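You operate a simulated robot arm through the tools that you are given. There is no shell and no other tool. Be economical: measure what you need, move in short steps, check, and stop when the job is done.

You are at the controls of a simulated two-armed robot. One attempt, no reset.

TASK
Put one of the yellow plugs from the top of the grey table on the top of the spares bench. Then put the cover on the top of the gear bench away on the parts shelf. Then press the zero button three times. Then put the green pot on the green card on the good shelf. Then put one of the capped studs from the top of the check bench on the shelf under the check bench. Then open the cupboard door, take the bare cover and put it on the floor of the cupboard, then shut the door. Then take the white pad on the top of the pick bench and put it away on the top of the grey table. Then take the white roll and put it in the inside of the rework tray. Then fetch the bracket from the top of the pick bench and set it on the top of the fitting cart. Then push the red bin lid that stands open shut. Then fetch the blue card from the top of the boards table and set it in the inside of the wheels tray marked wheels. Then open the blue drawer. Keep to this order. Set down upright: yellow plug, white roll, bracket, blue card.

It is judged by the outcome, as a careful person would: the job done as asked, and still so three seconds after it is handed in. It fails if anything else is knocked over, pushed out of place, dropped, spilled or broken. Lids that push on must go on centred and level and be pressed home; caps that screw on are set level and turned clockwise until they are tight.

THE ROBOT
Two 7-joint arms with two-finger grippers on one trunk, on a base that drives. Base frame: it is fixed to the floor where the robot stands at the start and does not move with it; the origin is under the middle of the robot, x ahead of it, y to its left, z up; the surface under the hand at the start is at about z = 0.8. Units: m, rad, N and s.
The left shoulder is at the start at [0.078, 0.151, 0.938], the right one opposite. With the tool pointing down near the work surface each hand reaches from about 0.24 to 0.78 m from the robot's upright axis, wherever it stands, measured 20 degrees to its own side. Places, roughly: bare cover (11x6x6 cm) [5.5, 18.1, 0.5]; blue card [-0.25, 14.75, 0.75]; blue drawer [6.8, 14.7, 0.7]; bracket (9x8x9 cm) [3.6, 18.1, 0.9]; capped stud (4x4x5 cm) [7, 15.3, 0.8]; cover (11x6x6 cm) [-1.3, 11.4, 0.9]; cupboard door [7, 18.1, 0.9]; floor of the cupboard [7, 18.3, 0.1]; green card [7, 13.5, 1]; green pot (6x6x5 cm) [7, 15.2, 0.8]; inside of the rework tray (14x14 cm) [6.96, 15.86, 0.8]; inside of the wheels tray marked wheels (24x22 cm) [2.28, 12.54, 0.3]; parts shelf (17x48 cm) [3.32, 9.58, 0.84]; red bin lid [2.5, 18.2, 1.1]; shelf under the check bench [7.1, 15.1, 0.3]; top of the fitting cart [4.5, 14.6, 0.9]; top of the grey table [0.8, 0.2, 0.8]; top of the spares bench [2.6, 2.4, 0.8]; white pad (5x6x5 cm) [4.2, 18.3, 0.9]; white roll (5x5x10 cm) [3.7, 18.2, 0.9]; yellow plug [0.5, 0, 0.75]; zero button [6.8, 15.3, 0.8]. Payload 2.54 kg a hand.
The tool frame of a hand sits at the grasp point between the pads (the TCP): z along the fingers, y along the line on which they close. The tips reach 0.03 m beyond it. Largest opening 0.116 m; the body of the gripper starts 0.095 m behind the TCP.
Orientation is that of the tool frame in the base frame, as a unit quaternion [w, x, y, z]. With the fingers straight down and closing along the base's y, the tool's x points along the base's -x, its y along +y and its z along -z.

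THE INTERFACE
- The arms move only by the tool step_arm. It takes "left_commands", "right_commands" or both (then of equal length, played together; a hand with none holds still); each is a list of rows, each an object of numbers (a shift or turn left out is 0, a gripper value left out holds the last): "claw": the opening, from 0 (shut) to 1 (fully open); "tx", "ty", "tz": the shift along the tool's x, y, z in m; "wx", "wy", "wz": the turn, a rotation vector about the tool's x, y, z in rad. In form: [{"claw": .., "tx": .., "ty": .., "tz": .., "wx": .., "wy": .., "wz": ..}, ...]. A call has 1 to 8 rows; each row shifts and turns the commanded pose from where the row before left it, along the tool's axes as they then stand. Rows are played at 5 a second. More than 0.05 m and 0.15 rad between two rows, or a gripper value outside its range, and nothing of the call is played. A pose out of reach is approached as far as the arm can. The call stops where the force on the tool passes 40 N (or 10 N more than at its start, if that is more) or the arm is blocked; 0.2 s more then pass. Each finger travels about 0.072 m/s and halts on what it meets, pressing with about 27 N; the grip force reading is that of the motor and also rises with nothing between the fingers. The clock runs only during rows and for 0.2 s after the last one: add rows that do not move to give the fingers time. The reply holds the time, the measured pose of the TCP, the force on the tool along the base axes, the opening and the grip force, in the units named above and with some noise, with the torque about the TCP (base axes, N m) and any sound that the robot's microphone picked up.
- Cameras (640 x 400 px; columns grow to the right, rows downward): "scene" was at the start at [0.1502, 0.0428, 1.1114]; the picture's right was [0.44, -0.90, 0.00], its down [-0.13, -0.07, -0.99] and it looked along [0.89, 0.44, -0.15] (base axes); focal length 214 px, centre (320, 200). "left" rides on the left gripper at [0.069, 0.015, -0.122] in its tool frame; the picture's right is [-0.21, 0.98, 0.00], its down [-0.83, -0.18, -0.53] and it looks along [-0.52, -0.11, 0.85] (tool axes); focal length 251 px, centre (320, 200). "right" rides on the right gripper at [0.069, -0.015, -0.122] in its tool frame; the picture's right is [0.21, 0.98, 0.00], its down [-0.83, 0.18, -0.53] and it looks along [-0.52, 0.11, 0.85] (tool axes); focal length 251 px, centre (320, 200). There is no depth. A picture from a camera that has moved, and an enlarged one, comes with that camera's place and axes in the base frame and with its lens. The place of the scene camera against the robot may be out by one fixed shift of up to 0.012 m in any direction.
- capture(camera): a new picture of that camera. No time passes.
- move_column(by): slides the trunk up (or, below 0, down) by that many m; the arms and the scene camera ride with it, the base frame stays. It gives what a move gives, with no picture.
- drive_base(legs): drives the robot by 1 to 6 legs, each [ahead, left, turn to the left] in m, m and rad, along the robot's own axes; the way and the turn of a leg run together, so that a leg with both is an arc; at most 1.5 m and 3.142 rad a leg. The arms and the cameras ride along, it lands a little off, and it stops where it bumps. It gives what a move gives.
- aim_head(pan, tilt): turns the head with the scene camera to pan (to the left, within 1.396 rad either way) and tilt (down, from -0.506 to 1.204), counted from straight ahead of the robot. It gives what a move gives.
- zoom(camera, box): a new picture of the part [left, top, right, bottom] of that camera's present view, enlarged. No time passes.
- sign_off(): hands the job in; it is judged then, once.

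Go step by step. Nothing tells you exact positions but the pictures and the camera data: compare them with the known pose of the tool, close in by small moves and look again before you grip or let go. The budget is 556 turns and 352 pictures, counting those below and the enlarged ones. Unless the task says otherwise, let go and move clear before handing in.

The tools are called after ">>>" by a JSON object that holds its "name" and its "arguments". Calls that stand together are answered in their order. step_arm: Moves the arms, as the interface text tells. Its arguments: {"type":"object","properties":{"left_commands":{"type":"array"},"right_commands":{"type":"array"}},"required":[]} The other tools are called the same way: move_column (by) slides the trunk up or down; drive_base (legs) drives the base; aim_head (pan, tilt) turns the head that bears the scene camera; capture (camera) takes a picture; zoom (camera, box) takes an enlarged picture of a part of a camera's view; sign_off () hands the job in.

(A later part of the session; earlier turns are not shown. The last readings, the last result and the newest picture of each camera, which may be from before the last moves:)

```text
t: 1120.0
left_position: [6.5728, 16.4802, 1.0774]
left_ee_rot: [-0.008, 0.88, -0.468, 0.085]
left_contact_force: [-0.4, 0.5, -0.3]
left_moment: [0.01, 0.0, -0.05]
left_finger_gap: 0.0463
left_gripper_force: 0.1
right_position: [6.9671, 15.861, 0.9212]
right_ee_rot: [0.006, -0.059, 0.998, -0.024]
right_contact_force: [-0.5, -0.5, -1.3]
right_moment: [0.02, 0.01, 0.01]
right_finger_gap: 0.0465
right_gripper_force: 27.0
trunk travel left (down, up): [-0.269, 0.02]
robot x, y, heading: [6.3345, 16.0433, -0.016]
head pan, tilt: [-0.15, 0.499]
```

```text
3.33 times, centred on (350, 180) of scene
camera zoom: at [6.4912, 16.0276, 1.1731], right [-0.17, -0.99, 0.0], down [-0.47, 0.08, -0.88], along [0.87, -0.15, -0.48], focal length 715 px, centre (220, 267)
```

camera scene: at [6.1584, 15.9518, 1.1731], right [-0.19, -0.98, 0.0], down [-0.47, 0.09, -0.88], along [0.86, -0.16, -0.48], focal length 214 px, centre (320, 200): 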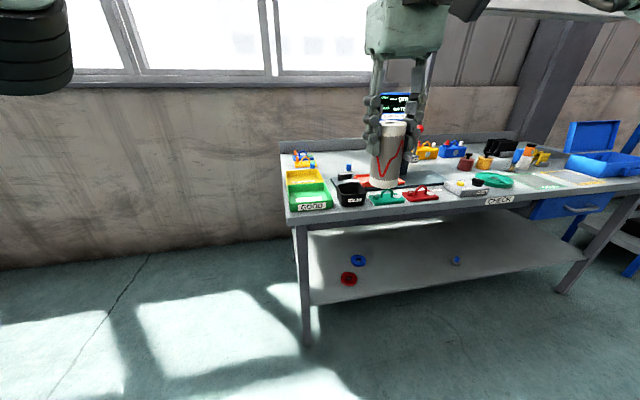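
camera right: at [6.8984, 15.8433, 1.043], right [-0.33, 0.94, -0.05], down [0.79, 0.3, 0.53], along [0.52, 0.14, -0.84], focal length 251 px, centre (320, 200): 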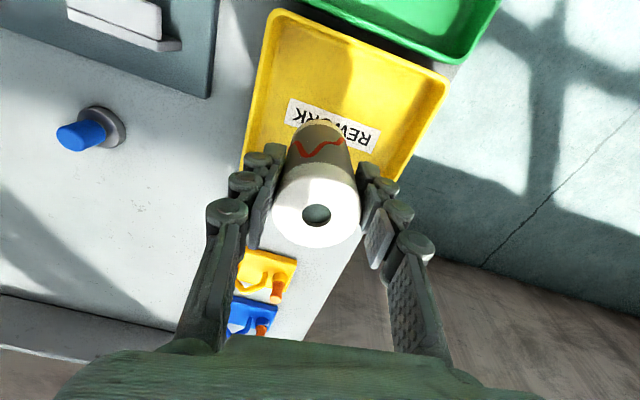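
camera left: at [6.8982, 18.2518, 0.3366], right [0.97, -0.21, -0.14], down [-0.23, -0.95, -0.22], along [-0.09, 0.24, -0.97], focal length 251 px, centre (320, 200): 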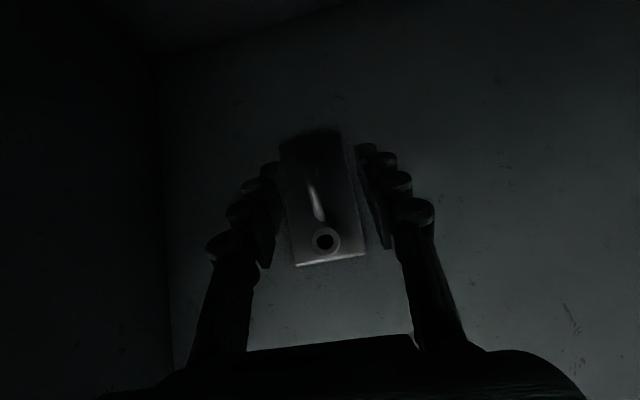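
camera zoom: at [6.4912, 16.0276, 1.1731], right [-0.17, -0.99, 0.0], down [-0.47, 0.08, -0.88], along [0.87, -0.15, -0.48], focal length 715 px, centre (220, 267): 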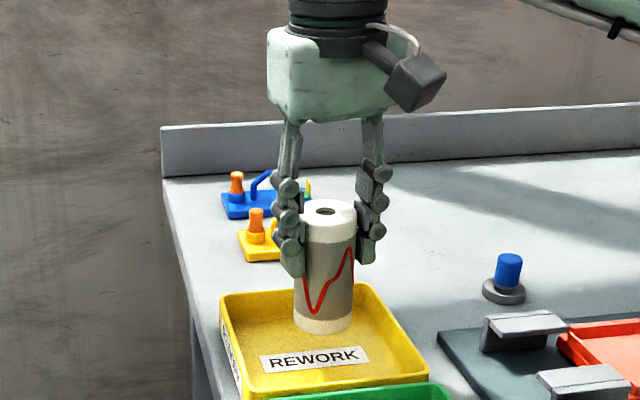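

>>> {"name": "step_arm", "arguments": {"right_commands": [{"tz": 0.018}, {"tz": 0.006}, {"tz": 0.005}, {"tz": 0.004}, {"tz": 0.004}, {}]}}

```text
t: 1121.4
left_position: [6.5714, 16.48, 1.0775]
left_ee_rot: [-0.008, 0.88, -0.468, 0.085]
left_contact_force: [0.4, 0.3, 0.3]
left_moment: [0.0, -0.01, 0.01]
left_finger_gap: 0.0466
left_gripper_force: 0.1
right_position: [6.9668, 15.8592, 0.889]
right_ee_rot: [0.01, -0.058, 0.998, -0.024]
right_contact_force: [0.4, -5.7, 22.8]
right_moment: [0.0, -0.13, 0.0]
right_finger_gap: 0.0466
right_gripper_force: 26.6
trunk travel left (down, up): [-0.269, 0.02]
robot x, y, heading: [6.336, 16.0436, -0.02]
head pan, tilt: [-0.15, 0.499]
```

Contact. I ease 3 mm, release and lift away.

>>> {"name": "step_arm", "arguments": {"right_commands": [{"tz": -0.003}, {"claw": 0.5}, {"claw": 0.62}, {}, {"tz": -0.04}, {"tz": -0.045}, {"tz": -0.045}, {"tz": -0.045}]}}

>>> {"name": "zoom", "arguments": {"camera": "scene", "box": [270, 120, 430, 240]}}

```text
t: 1123.2
left_position: [6.5731, 16.4807, 1.0761]
left_ee_rot: [-0.007, 0.88, -0.467, 0.086]
left_contact_force: [-0.4, 0.5, -0.6]
left_moment: [-0.03, 0.03, 0.01]
left_finger_gap: 0.0463
left_gripper_force: 0.1
right_position: [6.9645, 15.8693, 1.0637]
right_ee_rot: [0.006, -0.059, 0.998, -0.024]
right_contact_force: [0.5, 0.4, -0.4]
right_moment: [-0.02, 0.02, 0.0]
right_finger_gap: 0.072
right_gripper_force: 0.1
trunk travel left (down, up): [-0.269, 0.02]
robot x, y, heading: [6.3344, 16.0432, -0.018]
head pan, tilt: [-0.15, 0.499]
```

```text
3.33 times, centred on (350, 180) of scene
camera zoom: at [6.4906, 16.028, 1.1731], right [-0.17, -0.99, 0.0], down [-0.47, 0.08, -0.88], along [0.87, -0.15, -0.48], focal length 715 px, centre (220, 267)
```

zoom: 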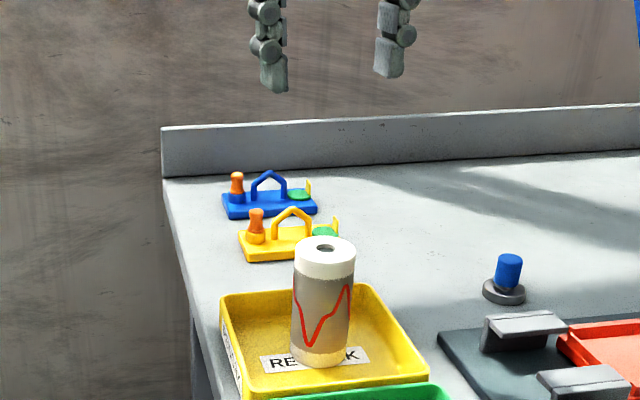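

Task 8 is done. Next the yellow bracket from the pick bench.

>>> {"name": "step_arm", "arguments": {"right_commands": [{"tx": 0.045}, {"tx": 0.045}, {"tx": 0.045}, {"tx": 0.03}]}}

>>> {"name": "drive_base", "arguments": {"legs": [[-0.5, 0, 0.018], [0, 0.6, 0], [-1.2, 0, 0], [-1.15, 0, 0], [0, 0, 1.57]]}}

```text
t: 1124.2
left_position: [6.5731, 16.4791, 1.0773]
left_ee_rot: [-0.007, 0.88, -0.467, 0.084]
left_contact_force: [-0.5, 0.6, -0.6]
left_moment: [0.01, 0.0, -0.01]
left_finger_gap: 0.0463
left_gripper_force: 0.1
right_position: [6.8016, 15.8492, 1.0608]
right_ee_rot: [0.007, -0.058, 0.998, -0.024]
right_contact_force: [-0.3, -0.1, -0.5]
right_moment: [0.0, -0.04, 0.01]
right_finger_gap: 0.0718
right_gripper_force: 0.0
trunk travel left (down, up): [-0.269, 0.02]
robot x, y, heading: [6.3363, 16.0428, -0.018]
head pan, tilt: [-0.15, 0.499]
```

```text
t: 1148.3
left_position: [3.006, 16.8817, 1.0771]
left_ee_rot: [-0.067, 0.939, 0.332, 0.051]
left_contact_force: [0.5, 0.4, -0.2]
left_moment: [0.02, -0.01, 0.03]
left_finger_gap: 0.0464
left_gripper_force: 0.0
right_position: [3.6144, 17.1645, 1.062]
right_ee_rot: [-0.022, 0.775, -0.631, 0.012]
right_contact_force: [-1.4, -0.3, -0.1]
right_moment: [0.02, 0.02, 0.02]
right_finger_gap: 0.072
right_gripper_force: 0.2
trunk travel left (down, up): [-0.269, 0.02]
robot x, y, heading: [3.4596, 16.68, 1.64]
head pan, tilt: [-0.15, 0.499]
```

>>> {"name": "step_arm", "arguments": {"right_commands": [{"wz": -0.145}, {"wz": -0.145}, {"wz": -0.145}, {"wz": -0.145}, {"wz": -0.145}, {"wz": -0.145}, {"wz": -0.145}, {"wz": -0.145}]}}

>>> {"name": "step_arm", "arguments": {"right_commands": [{"wz": -0.145}, {"wz": -0.13}, {}]}}

>>> {"name": "drive_base", "arguments": {"legs": [[0.7, 0, -0.07]]}}

>>> {"name": "capture", "arguments": {"camera": "right"}}

```text
t: 1150.1
left_position: [3.0057, 16.8822, 1.0769]
left_ee_rot: [-0.066, 0.94, 0.332, 0.051]
left_contact_force: [-0.3, 0.5, -0.3]
left_moment: [-0.03, 0.05, -0.01]
left_finger_gap: 0.0466
left_gripper_force: 0.1
right_position: [3.5636, 17.0966, 1.0349]
right_ee_rot: [-0.012, 0.994, -0.104, 0.021]
right_contact_force: [0.5, 0.3, -0.9]
right_moment: [0.0, 0.0, 0.03]
right_finger_gap: 0.072
right_gripper_force: 0.1
right hand out of reach, approached as far as the arm can: row 6, 7, 8
trunk travel left (down, up): [-0.269, 0.02]
robot x, y, heading: [3.4624, 16.6763, 1.643]
head pan, tilt: [-0.15, 0.499]
```

```text
t: 1150.9
left_position: [3.0064, 16.8831, 1.0767]
left_ee_rot: [-0.068, 0.94, 0.331, 0.051]
left_contact_force: [0.1, 0.4, 0.5]
left_moment: [0.05, 0.01, 0.0]
left_finger_gap: 0.0463
left_gripper_force: 0.1
right_position: [3.531, 17.0369, 1.0179]
right_ee_rot: [-0.009, 0.999, 0.033, 0.023]
right_contact_force: [-0.6, 0.0, 0.0]
right_moment: [0.0, 0.01, 0.0]
right_finger_gap: 0.0718
right_gripper_force: 0.1
right hand out of reach, approached as far as the arm can: row 1, 2
trunk travel left (down, up): [-0.269, 0.02]
robot x, y, heading: [3.4659, 16.6806, 1.633]
head pan, tilt: [-0.15, 0.499]
```

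```text
t: 1154.6
left_position: [2.9944, 17.5904, 1.0757]
left_ee_rot: [-0.065, 0.95, 0.302, 0.053]
left_contact_force: [0.1, -0.2, 0.0]
left_moment: [-0.03, -0.01, -0.04]
left_finger_gap: 0.0466
left_gripper_force: 0.0
right_position: [3.527, 17.7131, 1.0178]
right_ee_rot: [-0.009, 1.0, 0.001, 0.021]
right_contact_force: [-0.4, 0.0, 0.8]
right_moment: [-0.03, 0.03, 0.01]
right_finger_gap: 0.0718
right_gripper_force: 0.1
trunk travel left (down, up): [-0.269, 0.02]
robot x, y, heading: [3.4377, 17.3632, 1.575]
head pan, tilt: [-0.15, 0.499]
```

```text
92 pictures are left
camera right: at [3.5907, 17.7264, 1.1426], right [0.22, -0.98, -0.01], down [-0.85, -0.19, 0.49], along [-0.48, -0.1, -0.87], focal length 251 px, centre (320, 200)
```

right: 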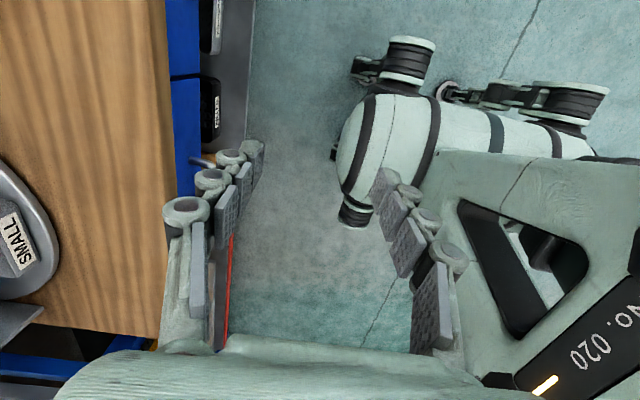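

>>> {"name": "drive_base", "arguments": {"legs": [[0.12, 0, 0]]}}

>>> {"name": "step_arm", "arguments": {"right_commands": [{"ty": -0.045, "tx": 0.01}, {"ty": -0.045, "tx": 0.01}, {"ty": -0.045, "tx": 0.01}, {"ty": -0.045, "tx": 0.01}, {}]}}

>>> {"name": "capture", "arguments": {"camera": "right"}}

```text
t: 1155.9
left_position: [2.993, 17.7104, 1.0779]
left_ee_rot: [-0.065, 0.949, 0.302, 0.053]
left_contact_force: [0.4, 0.5, 0.1]
left_moment: [-0.04, 0.01, 0.01]
left_finger_gap: 0.0463
left_gripper_force: 0.0
right_position: [3.5269, 17.8335, 1.0172]
right_ee_rot: [-0.009, 1.0, 0.001, 0.022]
right_contact_force: [-0.5, 0.2, -0.7]
right_moment: [-0.05, 0.01, -0.05]
right_finger_gap: 0.0719
right_gripper_force: 0.2
trunk travel left (down, up): [-0.269, 0.02]
robot x, y, heading: [3.4406, 17.4808, 1.574]
head pan, tilt: [-0.15, 0.499]
```

```text
t: 1157.1
left_position: [2.9934, 17.7105, 1.077]
left_ee_rot: [-0.065, 0.95, 0.302, 0.053]
left_contact_force: [0.3, 0.6, -1.2]
left_moment: [0.0, 0.05, 0.0]
left_finger_gap: 0.0463
left_gripper_force: 0.0
right_position: [3.4944, 17.8555, 0.9939]
right_ee_rot: [-0.009, 1.0, -0.001, 0.023]
right_contact_force: [-0.1, 0.2, -0.7]
right_moment: [-0.03, 0.02, 0.04]
right_finger_gap: 0.0719
right_gripper_force: 0.1
right hand out of reach, approached as far as the arm can: row 1, 2, 3, 4
trunk travel left (down, up): [-0.269, 0.02]
robot x, y, heading: [3.4387, 17.4825, 1.574]
head pan, tilt: [-0.15, 0.499]
```

```text
91 pictures are left
camera right: at [3.5575, 17.8694, 1.1179], right [0.21, -0.98, -0.01], down [-0.85, -0.19, 0.49], along [-0.48, -0.1, -0.87], focal length 251 px, centre (320, 200)
```

right: 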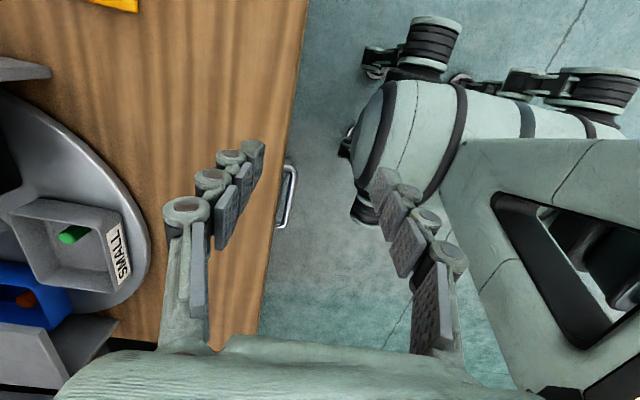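

The right wrist is at its limit that way, so I'll take the bracket with the left hand: I shift right, straighten the left hand and turn it so it closes along y.

>>> {"name": "drive_base", "arguments": {"legs": [[-0.25, 0, 0], [0, -0.35, 0]]}}

>>> {"name": "step_arm", "arguments": {"left_commands": [{"wx": -0.046, "wy": -0.0705, "claw": 0.6}, {"wx": -0.046, "wy": -0.0705}, {"wz": 0.14}, {"wz": 0.14}, {"wz": 0.14}, {"wz": 0.14}, {"wz": 0.07}, {}], "right_commands": [{"wz": 0.145}, {"wz": 0.145}, {"wz": 0.145}, {"wz": 0.145}, {"wz": 0.145}, {"wz": 0.145}, {"wz": 0.145}, {"wz": 0.145}]}}

>>> {"name": "drive_base", "arguments": {"legs": [[0.25, 0, 0]]}}

>>> {"name": "capture", "arguments": {"camera": "left"}}

```text
t: 1162.4
left_position: [3.3347, 17.4577, 1.0771]
left_ee_rot: [-0.065, 0.947, 0.309, 0.053]
left_contact_force: [-0.4, 0.3, 0.9]
left_moment: [0.0, 0.02, -0.01]
left_finger_gap: 0.0462
left_gripper_force: 0.2
right_position: [3.8346, 17.6108, 0.9931]
right_ee_rot: [-0.009, 1.0, 0.006, 0.023]
right_contact_force: [0.3, 1.2, -0.1]
right_moment: [0.0, -0.03, 0.04]
right_finger_gap: 0.0719
right_gripper_force: 0.0
trunk travel left (down, up): [-0.269, 0.02]
robot x, y, heading: [3.7825, 17.2371, 1.59]
head pan, tilt: [-0.15, 0.499]
```

```text
t: 1164.2
left_position: [3.3362, 17.4571, 1.0766]
left_ee_rot: [0.0, 1.0, 0.0, 0.002]
left_contact_force: [0.3, -0.2, 0.1]
left_moment: [-0.01, -0.02, -0.01]
left_finger_gap: 0.0694
left_gripper_force: 0.1
right_position: [3.8339, 17.6108, 0.9921]
right_ee_rot: [-0.02, 0.84, -0.543, 0.014]
right_contact_force: [-0.6, 0.7, 0.1]
right_moment: [0.02, 0.0, 0.02]
right_finger_gap: 0.0719
right_gripper_force: 0.0
trunk travel left (down, up): [-0.269, 0.02]
robot x, y, heading: [3.7824, 17.2369, 1.592]
head pan, tilt: [-0.15, 0.499]
```

```text
t: 1166.0
left_position: [3.3333, 17.7084, 1.0763]
left_ee_rot: [-0.001, 1.0, -0.004, 0.001]
left_contact_force: [-0.1, 0.9, 0.1]
left_moment: [-0.01, -0.03, 0.0]
left_finger_gap: 0.0697
left_gripper_force: 0.0
right_position: [3.8332, 17.8567, 0.9922]
right_ee_rot: [-0.02, 0.838, -0.545, 0.014]
right_contact_force: [0.0, -0.5, -0.5]
right_moment: [-0.02, -0.01, -0.01]
right_finger_gap: 0.0718
right_gripper_force: 0.3
trunk travel left (down, up): [-0.269, 0.02]
robot x, y, heading: [3.7749, 17.4856, 1.587]
head pan, tilt: [-0.15, 0.499]
```

```text
90 pictures are left
camera left: at [3.4028, 17.6925, 1.1983], right [-0.22, -0.98, 0.0], down [-0.83, 0.19, 0.53], along [-0.52, 0.12, -0.85], focal length 251 px, centre (320, 200)
```

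left: 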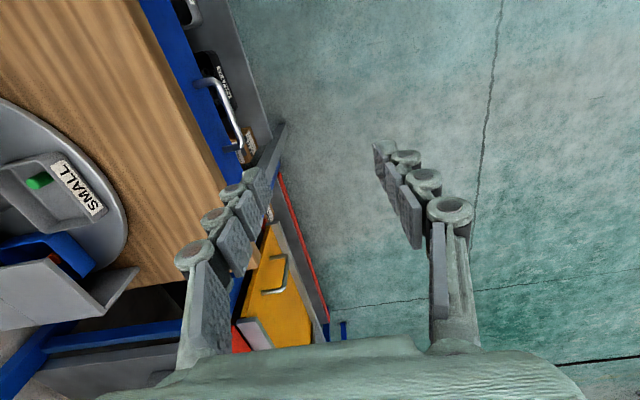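

The left hand is aligned. I move it above the bracket.

>>> {"name": "step_arm", "arguments": {"left_commands": [{"tx": 0.03, "ty": -0.038}, {"tx": 0.03, "ty": -0.038}, {"tx": 0.03, "ty": -0.038}, {"tx": 0.03, "ty": -0.038}, {"tx": 0.03, "ty": -0.038}, {"tx": 0.03, "ty": -0.038}, {"tx": 0.03, "ty": -0.038}, {}]}}

>>> {"name": "capture", "arguments": {"camera": "left"}}

```text
t: 1167.8
left_position: [3.3843, 17.938, 1.0754]
left_ee_rot: [-0.001, 1.0, -0.003, 0.001]
left_contact_force: [0.3, 0.9, -0.2]
left_moment: [-0.01, -0.02, 0.02]
left_finger_gap: 0.0697
left_gripper_force: 0.0
left hand out of reach, approached as far as the arm can: row 2, 3, 4, 5, 6, 7
right_position: [3.833, 17.8577, 0.9922]
right_ee_rot: [-0.02, 0.838, -0.545, 0.015]
right_contact_force: [0.8, 0.2, -0.8]
right_moment: [-0.01, 0.0, -0.02]
right_finger_gap: 0.0719
right_gripper_force: 0.1
trunk travel left (down, up): [-0.269, 0.02]
robot x, y, heading: [3.7779, 17.4818, 1.581]
head pan, tilt: [-0.15, 0.499]
```

```text
89 pictures are left
camera left: at [3.4535, 17.922, 1.1975], right [-0.22, -0.98, 0.0], down [-0.83, 0.19, 0.53], along [-0.52, 0.12, -0.85], focal length 251 px, centre (320, 200)
```

left: 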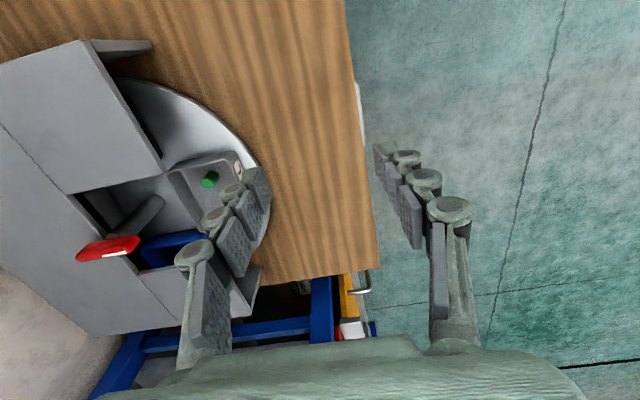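

The arm is again near a limit in this orientation; the opposite orientation worked well earlier, so I back off a little and flip the left hand by 180°.

>>> {"name": "drive_base", "arguments": {"legs": [[-0.2, 0, 0]]}}

>>> {"name": "step_arm", "arguments": {"left_commands": [{"wz": 0.149}, {"wz": 0.149}, {"wz": 0.149}, {"wz": 0.149}, {"wz": 0.149}, {"wz": 0.149}, {"wz": 0.149}, {"wz": 0.149}]}}

>>> {"name": "step_arm", "arguments": {"left_commands": [{"wz": 0.149}, {"wz": 0.149}, {"wz": 0.149}, {"wz": 0.149}, {"wz": 0.149}, {"wz": 0.149}, {"wz": 0.149}, {"wz": 0.149}]}}

>>> {"name": "step_arm", "arguments": {"left_commands": [{"wz": 0.149}, {"wz": 0.149}, {"wz": 0.149}, {"wz": 0.149}, {"wz": 0.149}, {"ty": 0.04}, {"ty": 0.04}, {"ty": 0.03}]}}

```text
t: 1169.4
left_position: [3.3883, 17.7365, 1.0762]
left_ee_rot: [-0.001, 1.0, -0.005, 0.001]
left_contact_force: [0.6, -0.5, 0.2]
left_moment: [0.04, -0.02, 0.0]
left_finger_gap: 0.0696
left_gripper_force: 0.1
right_position: [3.835, 17.6559, 0.9934]
right_ee_rot: [-0.02, 0.837, -0.546, 0.014]
right_contact_force: [0.2, 1.1, -0.2]
right_moment: [0.02, 0.02, 0.0]
right_finger_gap: 0.072
right_gripper_force: 0.0
trunk travel left (down, up): [-0.269, 0.02]
robot x, y, heading: [3.7825, 17.2818, 1.585]
head pan, tilt: [-0.15, 0.499]
```

```text
t: 1171.2
left_position: [3.3877, 17.7381, 1.0754]
left_ee_rot: [-0.001, 0.824, -0.567, 0.001]
left_contact_force: [-0.3, -0.7, -0.5]
left_moment: [-0.01, -0.02, 0.02]
left_finger_gap: 0.07
left_gripper_force: 0.1
right_position: [3.8352, 17.6548, 0.9924]
right_ee_rot: [-0.019, 0.838, -0.545, 0.014]
right_contact_force: [0.3, 0.5, -0.1]
right_moment: [0.02, -0.03, 0.0]
right_finger_gap: 0.0719
right_gripper_force: 0.1
trunk travel left (down, up): [-0.269, 0.02]
robot x, y, heading: [3.7797, 17.281, 1.586]
head pan, tilt: [-0.15, 0.499]
```

```text
t: 1173.0
left_position: [3.3878, 17.7365, 1.0765]
left_ee_rot: [0.001, -0.364, 0.932, 0.001]
left_contact_force: [0.4, 0.8, -0.3]
left_moment: [0.0, 0.04, 0.03]
left_finger_gap: 0.0697
left_gripper_force: 0.0
right_position: [3.8362, 17.6561, 0.9928]
right_ee_rot: [-0.02, 0.838, -0.545, 0.014]
right_contact_force: [-0.2, 0.2, 0.6]
right_moment: [0.01, 0.03, -0.01]
right_finger_gap: 0.0718
right_gripper_force: 0.1
trunk travel left (down, up): [-0.269, 0.02]
robot x, y, heading: [3.7817, 17.2784, 1.582]
head pan, tilt: [-0.15, 0.499]
```

```text
t: 1174.8
left_position: [3.3896, 17.8478, 1.0759]
left_ee_rot: [0.001, -0.002, 1.0, 0.001]
left_contact_force: [-0.4, -0.6, -0.4]
left_moment: [0.01, 0.02, 0.01]
left_finger_gap: 0.0696
left_gripper_force: 0.1
right_position: [3.8355, 17.6556, 0.9922]
right_ee_rot: [-0.02, 0.837, -0.546, 0.014]
right_contact_force: [0.2, -0.2, 0.3]
right_moment: [0.02, -0.02, 0.0]
right_finger_gap: 0.0717
right_gripper_force: 0.1
trunk travel left (down, up): [-0.269, 0.02]
robot x, y, heading: [3.781, 17.2776, 1.579]
head pan, tilt: [-0.15, 0.499]
```

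>>> {"name": "step_arm", "arguments": {"left_commands": [{"tx": -0.045}, {"tx": -0.045}, {"tx": -0.045}, {"tx": -0.045}, {"tx": -0.02}, {}]}}

>>> {"name": "drive_base", "arguments": {"legs": [[0.2, 0, 0]]}}

>>> {"name": "capture", "arguments": {"camera": "left"}}

```text
t: 1176.2
left_position: [3.4501, 17.8576, 1.0797]
left_ee_rot: [0.01, -0.021, 1.0, -0.005]
left_contact_force: [0.6, 0.5, -0.6]
left_moment: [-0.04, 0.0, -0.03]
left_finger_gap: 0.0696
left_gripper_force: 0.1
left hand out of reach, approached as far as the arm can: row 2, 3, 4, 5
right_position: [3.8356, 17.6567, 0.9929]
right_ee_rot: [-0.02, 0.837, -0.546, 0.015]
right_contact_force: [-1.1, -0.3, -0.1]
right_moment: [0.0, -0.07, -0.02]
right_finger_gap: 0.0718
right_gripper_force: 0.0
trunk travel left (down, up): [-0.269, 0.02]
robot x, y, heading: [3.7824, 17.2796, 1.58]
head pan, tilt: [-0.15, 0.499]
```

```text
t: 1177.8
left_position: [3.4491, 18.0532, 1.0804]
left_ee_rot: [0.01, -0.02, 1.0, -0.005]
left_contact_force: [0.4, 1.0, -1.3]
left_moment: [-0.03, 0.0, -0.01]
left_finger_gap: 0.0697
left_gripper_force: 0.0
right_position: [3.8336, 17.8488, 0.9926]
right_ee_rot: [-0.02, 0.836, -0.548, 0.014]
right_contact_force: [0.0, 0.4, 0.6]
right_moment: [-0.04, -0.01, 0.0]
right_finger_gap: 0.0719
right_gripper_force: 0.1
trunk travel left (down, up): [-0.269, 0.02]
robot x, y, heading: [3.7824, 17.4714, 1.581]
head pan, tilt: [-0.15, 0.499]
```

```text
88 pictures are left
camera left: at [3.3774, 18.0649, 1.2002], right [0.18, 0.98, 0.0], down [0.82, -0.14, 0.55], along [0.54, -0.1, -0.83], focal length 251 px, centre (320, 200)
```

left: 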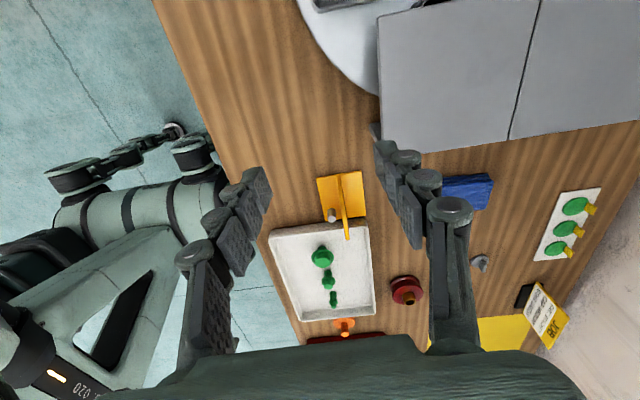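

The bracket's upright plate is at y≈18.06, x≈3.587. I shift the base right by 13.5 cm to bring the hand over it and look again.

>>> {"name": "drive_base", "arguments": {"legs": [[0, -0.135, 0]]}}

>>> {"name": "step_arm", "arguments": {"left_commands": [{"tz": 0.04}, {}]}}

>>> {"name": "capture", "arguments": {"camera": "left"}}

```text
t: 1179.7
left_position: [3.5842, 18.0524, 1.0801]
left_ee_rot: [0.01, -0.021, 1.0, -0.004]
left_contact_force: [0.0, 0.2, 0.3]
left_moment: [0.02, 0.01, 0.04]
left_finger_gap: 0.0695
left_gripper_force: 0.0
right_position: [3.9706, 17.8497, 0.9919]
right_ee_rot: [-0.02, 0.837, -0.547, 0.013]
right_contact_force: [-0.1, -0.5, 0.0]
right_moment: [0.01, -0.01, 0.01]
right_finger_gap: 0.0721
right_gripper_force: 0.0
trunk travel left (down, up): [-0.269, 0.02]
robot x, y, heading: [3.9184, 17.4737, 1.582]
head pan, tilt: [-0.15, 0.499]
```

```text
t: 1180.3
left_position: [3.5861, 18.0511, 1.039]
left_ee_rot: [0.01, -0.022, 1.0, -0.004]
left_contact_force: [1.0, -0.5, 1.3]
left_moment: [0.0, 0.0, 0.01]
left_finger_gap: 0.0697
left_gripper_force: 0.1
right_position: [3.9704, 17.8495, 0.9924]
right_ee_rot: [-0.021, 0.837, -0.546, 0.014]
right_contact_force: [0.4, -0.3, 0.4]
right_moment: [0.01, 0.0, 0.03]
right_finger_gap: 0.0719
right_gripper_force: 0.2
trunk travel left (down, up): [-0.269, 0.02]
robot x, y, heading: [3.9142, 17.4725, 1.58]
head pan, tilt: [-0.15, 0.499]
```

```text
87 pictures are left
camera left: at [3.5144, 18.0646, 1.1593], right [0.17, 0.98, 0.0], down [0.82, -0.14, 0.55], along [0.54, -0.1, -0.83], focal length 251 px, centre (320, 200)
```

left: 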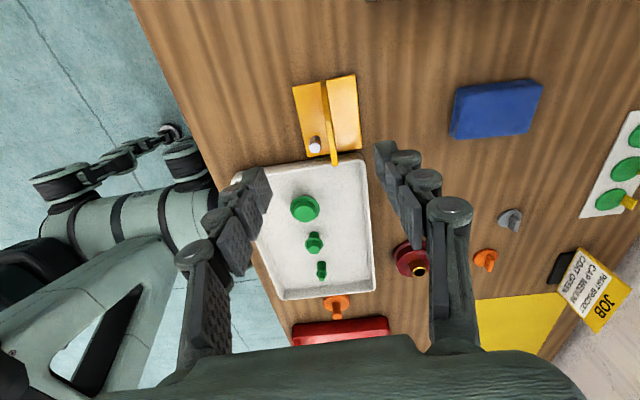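

>>> {"name": "step_arm", "arguments": {"left_commands": [{"ty": 0.007, "tx": -0.005}, {"tz": 0.04}, {"tz": 0.036}, {}, {"claw": 0.03}, {}, {}, {}]}}

>>> {"name": "capture", "arguments": {"camera": "left"}}

```text
t: 1182.1
left_position: [3.5914, 18.0571, 0.9655]
left_ee_rot: [0.01, -0.021, 1.0, -0.004]
left_contact_force: [0.2, 1.0, -0.1]
left_moment: [0.05, 0.05, 0.05]
left_finger_gap: 0.0063
left_gripper_force: 26.6
right_position: [3.9707, 17.8511, 0.9926]
right_ee_rot: [-0.02, 0.837, -0.546, 0.014]
right_contact_force: [-0.5, -0.4, 0.7]
right_moment: [-0.02, 0.01, 0.02]
right_finger_gap: 0.0719
right_gripper_force: 0.1
trunk travel left (down, up): [-0.269, 0.02]
robot x, y, heading: [3.9141, 17.473, 1.578]
head pan, tilt: [-0.15, 0.499]
```

```text
86 pictures are left
camera left: at [3.5211, 18.0696, 1.0861], right [0.17, 0.98, 0.0], down [0.82, -0.14, 0.55], along [0.54, -0.1, -0.83], focal length 251 px, centre (320, 200)
```

left: 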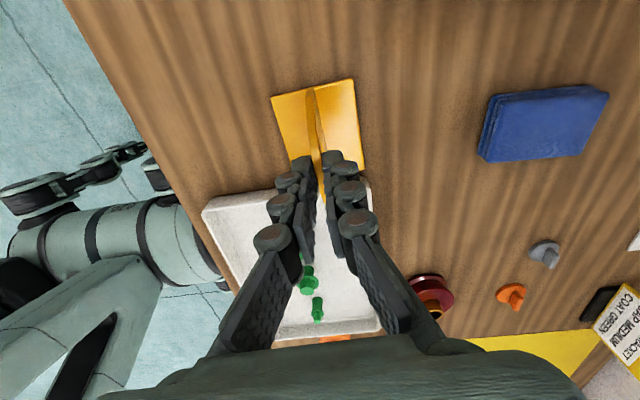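

The upright plate is gripped. I lift.

>>> {"name": "step_arm", "arguments": {"left_commands": [{"tz": -0.02}, {"tz": -0.035}, {"tz": -0.04}, {"tz": -0.02}, {}]}}

>>> {"name": "capture", "arguments": {"camera": "left"}}

```text
t: 1183.3
left_position: [3.5926, 18.0581, 1.0808]
left_ee_rot: [0.011, -0.02, 1.0, -0.005]
left_contact_force: [-0.2, 0.1, -5.8]
left_moment: [0.02, 0.04, 0.02]
left_finger_gap: 0.0058
left_gripper_force: 27.2
right_position: [3.9704, 17.85, 0.993]
right_ee_rot: [-0.02, 0.837, -0.546, 0.014]
right_contact_force: [-0.7, 0.1, 0.2]
right_moment: [0.0, -0.01, 0.01]
right_finger_gap: 0.0719
right_gripper_force: 0.0
trunk travel left (down, up): [-0.269, 0.02]
robot x, y, heading: [3.9187, 17.4762, 1.581]
head pan, tilt: [-0.15, 0.499]
```

```text
85 pictures are left
camera left: at [3.5196, 18.0715, 1.201], right [0.17, 0.98, -0.01], down [0.82, -0.14, 0.55], along [0.54, -0.1, -0.83], focal length 251 px, centre (320, 200)
```

left: 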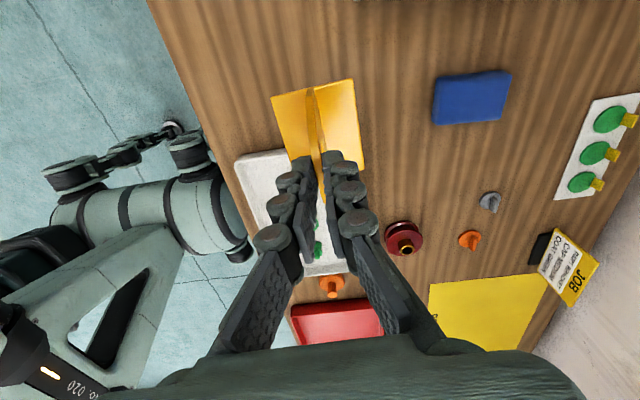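

The bracket is held. I back away, turn south and look at the fitting cart.

>>> {"name": "drive_base", "arguments": {"legs": [[-1.0, 0, 0], [0, 0, -3.14], [0.3, 0, 0]]}}

>>> {"name": "aim_head", "arguments": {"pan": 0.2, "tilt": 0.45}}

>>> {"name": "capture", "arguments": {"camera": "scene"}}

```text
t: 1197.8
left_position: [4.2667, 15.5618, 1.0807]
left_ee_rot: [-0.005, 0.999, 0.031, -0.011]
left_contact_force: [0.7, 0.2, -6.0]
left_moment: [0.01, -0.04, 0.03]
left_finger_gap: 0.0059
left_gripper_force: 27.1
right_position: [3.883, 15.7642, 0.9915]
right_ee_rot: [-0.013, 0.538, 0.842, -0.02]
right_contact_force: [0.5, 0.0, 0.2]
right_moment: [0.0, 0.02, 0.03]
right_finger_gap: 0.0717
right_gripper_force: 0.0
trunk travel left (down, up): [-0.269, 0.02]
robot x, y, heading: [3.931, 16.1409, -1.545]
head pan, tilt: [-0.15, 0.499]
```

```text
t: 1198.6
left_position: [4.2657, 15.5617, 1.08]
left_ee_rot: [-0.004, 0.999, 0.029, -0.011]
left_contact_force: [0.1, 0.7, -5.7]
left_moment: [0.0, 0.0, -0.02]
left_finger_gap: 0.0058
left_gripper_force: 27.0
right_position: [3.8823, 15.7648, 0.9923]
right_ee_rot: [-0.015, 0.539, 0.842, -0.02]
right_contact_force: [-0.8, -0.4, -0.1]
right_moment: [0.03, 0.01, 0.0]
right_finger_gap: 0.072
right_gripper_force: 0.1
trunk travel left (down, up): [-0.269, 0.02]
robot x, y, heading: [3.9326, 16.1426, -1.547]
head pan, tilt: [0.201, 0.45]
```

```text
84 pictures are left
camera scene: at [3.9532, 15.984, 1.1774], right [-0.97, -0.23, 0.0], down [-0.1, 0.42, -0.9], along [0.2, -0.88, -0.44], focal length 214 px, centre (320, 200)
```

scene: 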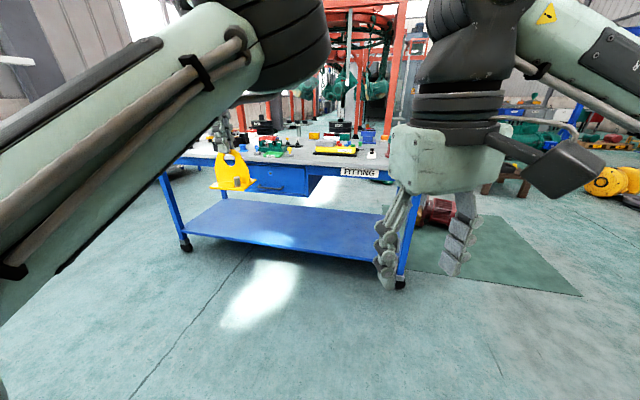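

>>> {"name": "zoom", "arguments": {"camera": "scene", "box": [150, 110, 430, 210]}}

```text
2.29 times, centred on (290, 160) of scene
camera zoom: at [3.9532, 15.984, 1.1774], right [-0.97, -0.23, 0.0], down [-0.1, 0.42, -0.9], along [0.2, -0.88, -0.44], focal length 490 px, centre (389, 291)
```

zoom: 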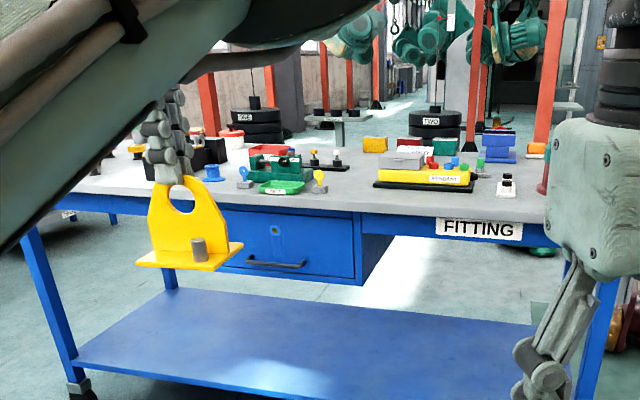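

I drive closer and look down on the cart with the left hand camera to pick the spot.

>>> {"name": "drive_base", "arguments": {"legs": [[0.4, 0.3, -0.02]]}}

>>> {"name": "capture", "arguments": {"camera": "left"}}

>>> {"name": "aim_head", "arguments": {"pan": 0.3, "tilt": 0.6}}

>>> {"name": "capture", "arguments": {"camera": "scene"}}

```text
t: 1202.2
left_position: [4.5689, 15.1602, 1.0795]
left_ee_rot: [-0.004, 1.0, 0.018, -0.01]
left_contact_force: [0.2, -0.8, -5.3]
left_moment: [0.01, -0.04, 0.02]
left_finger_gap: 0.0061
left_gripper_force: 26.6
right_position: [4.19, 15.3721, 0.9929]
right_ee_rot: [-0.013, 0.548, 0.836, -0.02]
right_contact_force: [0.3, -0.9, 0.6]
right_moment: [-0.01, 0.01, 0.02]
right_finger_gap: 0.072
right_gripper_force: 0.0
trunk travel left (down, up): [-0.269, 0.02]
robot x, y, heading: [4.2488, 15.7437, -1.562]
head pan, tilt: [0.201, 0.45]
```

```text
82 pictures are left
camera left: at [4.6413, 15.1477, 1.2007], right [-0.18, -0.98, -0.01], down [-0.82, 0.15, 0.55], along [-0.54, 0.1, -0.83], focal length 251 px, centre (320, 200)
```

left: 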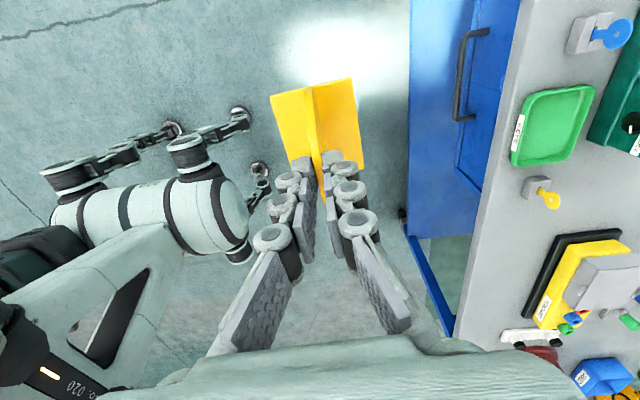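

```text
t: 1202.9
left_position: [4.5682, 15.1622, 1.0794]
left_ee_rot: [-0.006, 1.0, 0.019, -0.011]
left_contact_force: [0.0, 0.4, -5.8]
left_moment: [0.0, -0.01, -0.01]
left_finger_gap: 0.0058
left_gripper_force: 26.9
right_position: [4.1913, 15.3717, 0.992]
right_ee_rot: [-0.014, 0.548, 0.836, -0.02]
right_contact_force: [0.4, -0.6, -0.4]
right_moment: [0.03, -0.01, 0.02]
right_finger_gap: 0.072
right_gripper_force: 0.0
trunk travel left (down, up): [-0.269, 0.02]
robot x, y, heading: [4.2472, 15.7453, -1.563]
head pan, tilt: [0.3, 0.6]
```

```text
81 pictures are left
camera scene: at [4.2732, 15.5955, 1.1639], right [-0.95, -0.3, 0.0], down [-0.17, 0.54, -0.83], along [0.25, -0.79, -0.56], focal length 214 px, centre (320, 200)
```

scene: 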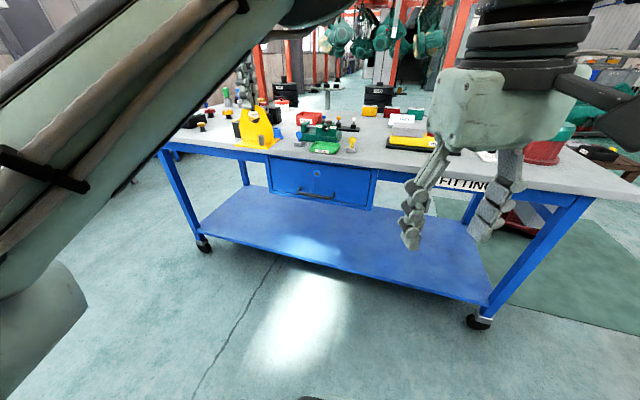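

>>> {"name": "zoom", "arguments": {"camera": "scene", "box": [150, 80, 450, 200]}}

```text
2.13 times, centred on (300, 140) of scene
camera zoom: at [4.2732, 15.5955, 1.1639], right [-0.95, -0.3, 0.0], down [-0.17, 0.54, -0.83], along [0.25, -0.79, -0.56], focal length 458 px, centre (363, 328)
```

zoom: 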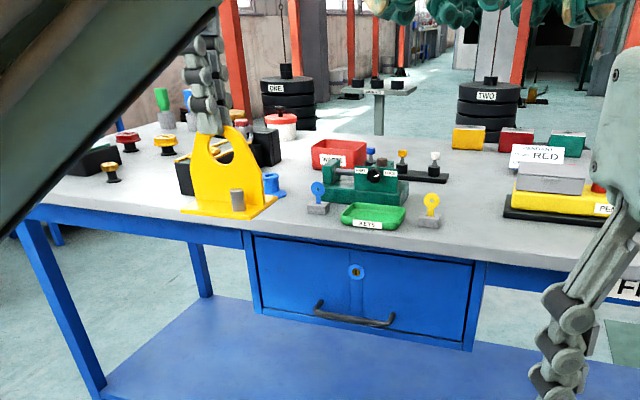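

The best free spot is near the north edge around (4.88, 14.87), between the blue cup and the amber knob. I move there and check from above.

>>> {"name": "drive_base", "arguments": {"legs": [[0, 0.32, 0], [0.2, 0, 0]]}}

>>> {"name": "capture", "arguments": {"camera": "left"}}

>>> {"name": "zoom", "arguments": {"camera": "scene", "box": [150, 60, 400, 200]}}

```text
t: 1207.7
left_position: [4.8791, 14.9612, 1.08]
left_ee_rot: [-0.005, 1.0, 0.016, -0.011]
left_contact_force: [-0.2, -1.3, -5.9]
left_moment: [0.03, -0.05, -0.02]
left_finger_gap: 0.006
left_gripper_force: 27.1
right_position: [4.5013, 15.1746, 0.9918]
right_ee_rot: [-0.014, 0.549, 0.835, -0.02]
right_contact_force: [0.6, 0.0, -1.2]
right_moment: [0.04, 0.0, -0.01]
right_finger_gap: 0.0718
right_gripper_force: 0.0
trunk travel left (down, up): [-0.269, 0.02]
robot x, y, heading: [4.5598, 15.549, -1.57]
head pan, tilt: [0.3, 0.6]
```

```text
79 pictures are left
camera left: at [4.9521, 14.9478, 1.2003], right [-0.18, -0.98, -0.01], down [-0.82, 0.15, 0.55], along [-0.54, 0.1, -0.83], focal length 251 px, centre (320, 200)
```

left: 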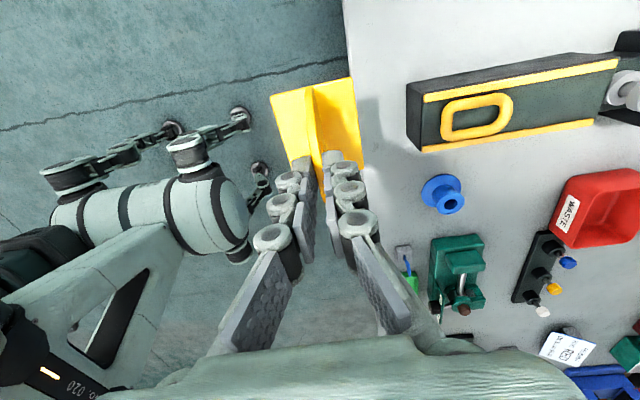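

```text
2.56 times, centred on (275, 130) of scene
camera zoom: at [4.5858, 15.3967, 1.1638], right [-0.95, -0.3, 0.0], down [-0.17, 0.54, -0.82], along [0.25, -0.79, -0.57], focal length 549 px, centre (435, 379)
```

zoom: 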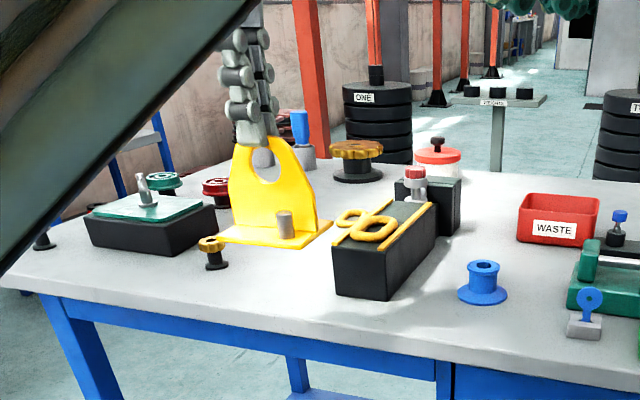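

The toolbox blocks that strip, but between it (x≤4.90) and the amber knob (x≥5.05) there is room. I target (4.975, 14.835).

>>> {"name": "drive_base", "arguments": {"legs": [[0, 0.097, 0], [0.1, 0, 0]]}}

>>> {"name": "step_arm", "arguments": {"left_commands": [{"ty": 0.025}, {"tz": 0.03}, {"tz": 0.02}, {}]}}

>>> {"name": "capture", "arguments": {"camera": "left"}}

>>> {"name": "zoom", "arguments": {"camera": "scene", "box": [150, 60, 400, 200]}}

```text
t: 1210.0
left_position: [4.974, 14.8646, 1.0792]
left_ee_rot: [-0.005, 1.0, 0.017, -0.01]
left_contact_force: [0.1, -0.7, -6.2]
left_moment: [0.01, -0.04, -0.04]
left_finger_gap: 0.0059
left_gripper_force: 26.8
right_position: [4.5961, 15.0768, 0.9922]
right_ee_rot: [-0.014, 0.55, 0.835, -0.019]
right_contact_force: [-0.3, -1.0, -0.2]
right_moment: [0.07, 0.0, 0.03]
right_finger_gap: 0.0722
right_gripper_force: 0.0
trunk travel left (down, up): [-0.269, 0.02]
robot x, y, heading: [4.6543, 15.4516, -1.574]
head pan, tilt: [0.3, 0.6]
```

```text
t: 1211.0
left_position: [4.9754, 14.8406, 1.03]
left_ee_rot: [-0.005, 1.0, 0.016, -0.011]
left_contact_force: [0.3, -0.2, -5.3]
left_moment: [-0.01, 0.02, 0.04]
left_finger_gap: 0.0061
left_gripper_force: 26.9
right_position: [4.5964, 15.077, 0.9924]
right_ee_rot: [-0.015, 0.55, 0.835, -0.021]
right_contact_force: [0.1, -0.4, -0.1]
right_moment: [-0.01, -0.02, -0.03]
right_finger_gap: 0.072
right_gripper_force: 0.1
trunk travel left (down, up): [-0.269, 0.02]
robot x, y, heading: [4.6553, 15.448, -1.572]
head pan, tilt: [0.3, 0.6]
```

```text
77 pictures are left
camera left: at [5.0472, 14.8258, 1.1504], right [-0.18, -0.98, -0.01], down [-0.82, 0.15, 0.55], along [-0.54, 0.11, -0.83], focal length 251 px, centre (320, 200)
```

left: 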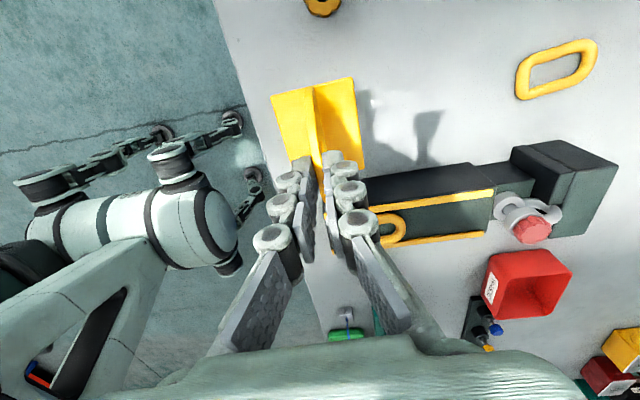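

```text
2.56 times, centred on (275, 130) of scene
camera zoom: at [4.6805, 15.2999, 1.1639], right [-0.95, -0.3, 0.0], down [-0.17, 0.54, -0.82], along [0.25, -0.79, -0.57], focal length 549 px, centre (435, 379)
```

zoom: 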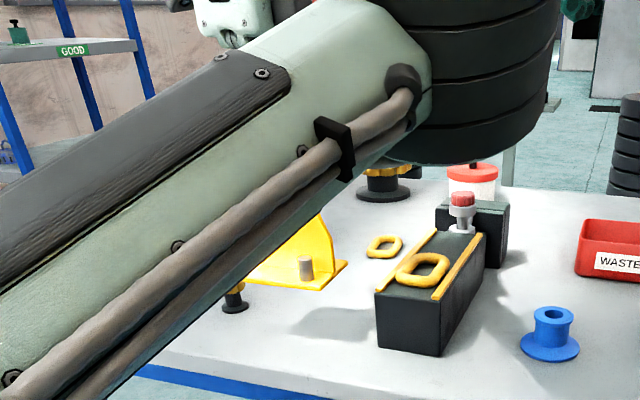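

Clear on both sides. I nudge 8 mm and lower to contact.

>>> {"name": "step_arm", "arguments": {"left_commands": [{"tx": 0.008}, {"tz": 0.03}, {"tz": 0.012}, {"tz": 0.006}, {"tz": 0.005}, {"tz": 0.004}, {"tz": 0.004}, {}]}}

```text
t: 1212.8
left_position: [4.98, 14.8403, 0.9685]
left_ee_rot: [-0.006, 1.0, 0.016, -0.01]
left_contact_force: [-0.2, 0.2, -5.5]
left_moment: [0.02, -0.06, 0.01]
left_finger_gap: 0.006
left_gripper_force: 27.6
right_position: [4.5968, 15.0765, 0.9935]
right_ee_rot: [-0.015, 0.549, 0.835, -0.021]
right_contact_force: [0.1, -0.8, -0.3]
right_moment: [0.01, -0.02, 0.0]
right_finger_gap: 0.0718
right_gripper_force: 0.1
trunk travel left (down, up): [-0.269, 0.02]
robot x, y, heading: [4.6561, 15.4507, -1.568]
head pan, tilt: [0.3, 0.6]
```

>>> {"name": "step_arm", "arguments": {"left_commands": [{"tz": 0.005}, {"tz": 0.005}, {"tz": 0.005}, {"tz": 0.004}, {"tz": 0.004}, {}]}}

>>> {"name": "capture", "arguments": {"camera": "left"}}

```text
t: 1214.2
left_position: [4.9794, 14.8401, 0.944]
left_ee_rot: [-0.007, 1.0, 0.017, -0.01]
left_contact_force: [-0.1, 0.0, -5.0]
left_moment: [-0.01, -0.05, 0.01]
left_finger_gap: 0.0059
left_gripper_force: 27.1
right_position: [4.5964, 15.0772, 0.9922]
right_ee_rot: [-0.015, 0.549, 0.835, -0.021]
right_contact_force: [-0.7, 0.5, -0.5]
right_moment: [-0.02, 0.0, -0.04]
right_finger_gap: 0.0718
right_gripper_force: 0.0
trunk travel left (down, up): [-0.269, 0.02]
robot x, y, heading: [4.6544, 15.4511, -1.574]
head pan, tilt: [0.3, 0.6]
```

```text
75 pictures are left
camera left: at [5.0525, 14.8254, 1.0647], right [-0.18, -0.98, -0.01], down [-0.82, 0.15, 0.55], along [-0.54, 0.11, -0.83], focal length 251 px, centre (320, 200)
```

left: 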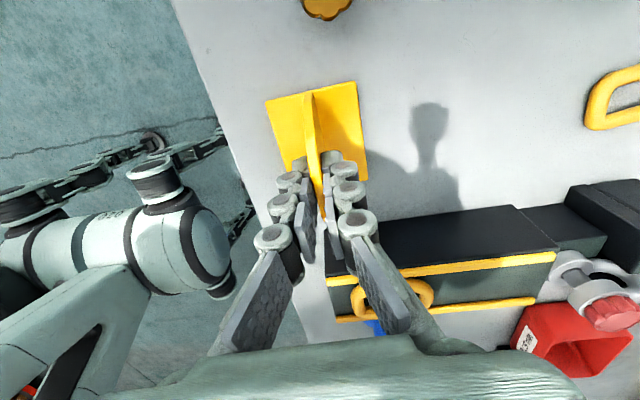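

>>> {"name": "step_arm", "arguments": {"left_commands": [{"tz": 0.006}, {"tz": 0.006}, {"tz": 0.005}, {"tz": 0.005}, {"tz": 0.004}, {"tz": 0.004}, {}]}}

```text
t: 1215.1
left_position: [4.9795, 14.8412, 0.9382]
left_ee_rot: [0.003, 1.0, 0.016, -0.006]
left_contact_force: [-1.4, 4.5, 12.6]
left_moment: [0.17, 0.34, -0.06]
left_finger_gap: 0.0059
left_gripper_force: 27.0
right_position: [4.5955, 15.0787, 0.9927]
right_ee_rot: [-0.013, 0.549, 0.836, -0.02]
right_contact_force: [1.6, 0.6, -0.9]
right_moment: [0.02, -0.05, -0.03]
right_finger_gap: 0.0719
right_gripper_force: 0.2
trunk travel left (down, up): [-0.269, 0.02]
robot x, y, heading: [4.6525, 15.4513, -1.572]
head pan, tilt: [0.3, 0.6]
stopped in row 4 (left hand): the force on the tool passed its limit at 43 N (the readings are from after the stop); the commanded pose is now the measured one
```

Contact at TCP z=0.938. I release and lift.

>>> {"name": "step_arm", "arguments": {"left_commands": [{"tz": -0.001}, {"claw": 0.2}, {"claw": 0.4}, {}, {"tz": -0.04}, {"tz": -0.045}, {"tz": -0.045}, {"tz": -0.03}]}}

>>> {"name": "capture", "arguments": {"camera": "left"}}

```text
t: 1216.9
left_position: [4.9812, 14.841, 1.094]
left_ee_rot: [0.001, 1.0, 0.016, -0.007]
left_contact_force: [-0.5, -0.6, -0.4]
left_moment: [-0.02, 0.0, 0.02]
left_finger_gap: 0.0464
left_gripper_force: 0.0
right_position: [4.5956, 15.0765, 0.9922]
right_ee_rot: [-0.014, 0.55, 0.835, -0.022]
right_contact_force: [0.5, 0.0, 0.9]
right_moment: [-0.03, 0.0, -0.02]
right_finger_gap: 0.0721
right_gripper_force: 0.1
trunk travel left (down, up): [-0.269, 0.02]
robot x, y, heading: [4.6537, 15.4507, -1.568]
head pan, tilt: [0.3, 0.6]
```

```text
74 pictures are left
camera left: at [5.0531, 14.8281, 1.2149], right [-0.18, -0.98, 0.0], down [-0.82, 0.16, 0.54], along [-0.54, 0.1, -0.84], focal length 251 px, centre (320, 200)
```

left: 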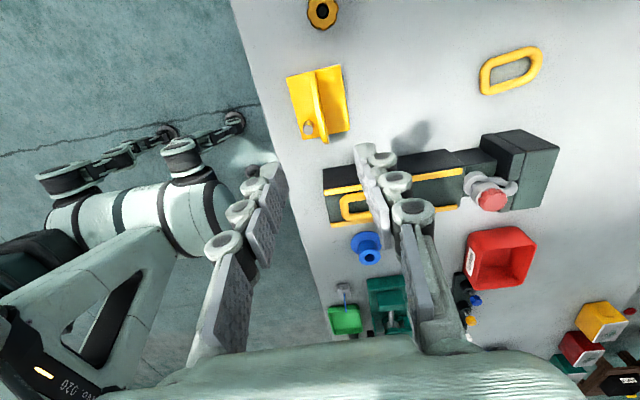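

Task 9 is done. Next, the red bin lid near (2.5, 18.2). I back off, turn north and drive west.

>>> {"name": "drive_base", "arguments": {"legs": [[-1.0, 0, 0], [0, 0, 3.14], [0, 1.1, 0], [0, 1.0, 0]]}}

>>> {"name": "aim_head", "arguments": {"pan": 0.0, "tilt": 0.2}}

>>> {"name": "capture", "arguments": {"camera": "scene"}}

```text
t: 1249.5
left_position: [2.2519, 17.1904, 1.0938]
left_ee_rot: [0.008, 0.015, 1.0, 0.001]
left_contact_force: [-0.3, 0.0, 0.0]
left_moment: [-0.02, 0.0, 0.01]
left_finger_gap: 0.0464
left_gripper_force: 0.0
right_position: [2.621, 16.9293, 0.9931]
right_ee_rot: [-0.02, 0.817, -0.576, 0.014]
right_contact_force: [-0.1, 0.8, -0.4]
right_moment: [0.01, -0.01, -0.02]
right_finger_gap: 0.0718
right_gripper_force: 0.1
trunk travel left (down, up): [-0.269, 0.02]
robot x, y, heading: [2.5371, 16.5595, 1.511]
head pan, tilt: [0.3, 0.6]
```

```text
t: 1250.4
left_position: [2.2525, 17.1898, 1.0929]
left_ee_rot: [0.007, 0.015, 1.0, 0.001]
left_contact_force: [-0.6, 0.5, -0.1]
left_moment: [0.0, 0.01, 0.05]
left_finger_gap: 0.0464
left_gripper_force: 0.1
right_position: [2.6213, 16.9293, 0.9927]
right_ee_rot: [-0.02, 0.817, -0.576, 0.014]
right_contact_force: [-0.3, -1.0, 0.2]
right_moment: [0.0, -0.02, -0.01]
right_finger_gap: 0.0719
right_gripper_force: 0.1
trunk travel left (down, up): [-0.269, 0.02]
robot x, y, heading: [2.5386, 16.5611, 1.51]
head pan, tilt: [0.0, 0.201]
```

```text
73 pictures are left
camera scene: at [2.548, 16.723, 1.2007], right [1.0, -0.06, 0.0], down [-0.01, -0.2, -0.98], along [0.06, 0.98, -0.2], focal length 214 px, centre (320, 200)
```

scene: 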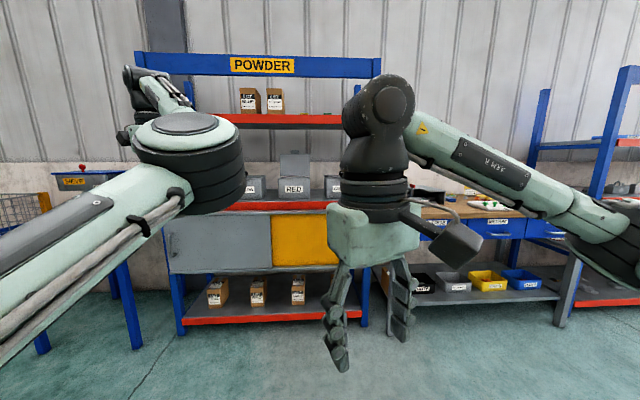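

>>> {"name": "zoom", "arguments": {"camera": "scene", "box": [220, 130, 380, 230]}}

```text
4.00 times, centred on (300, 180) of scene
camera zoom: at [2.548, 16.723, 1.2007], right [1.0, -0.06, 0.0], down [-0.01, -0.2, -0.98], along [0.06, 0.98, -0.2], focal length 858 px, centre (400, 280)
```

zoom: 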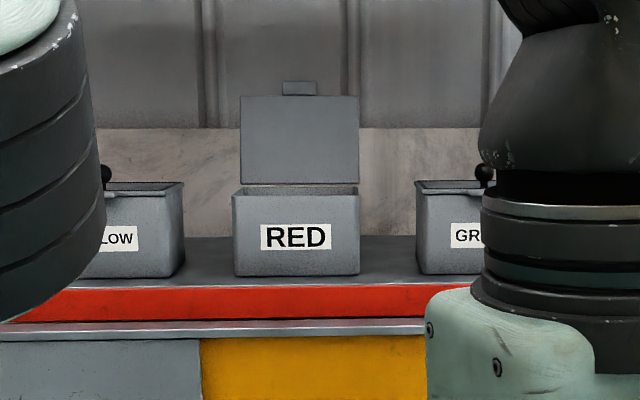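

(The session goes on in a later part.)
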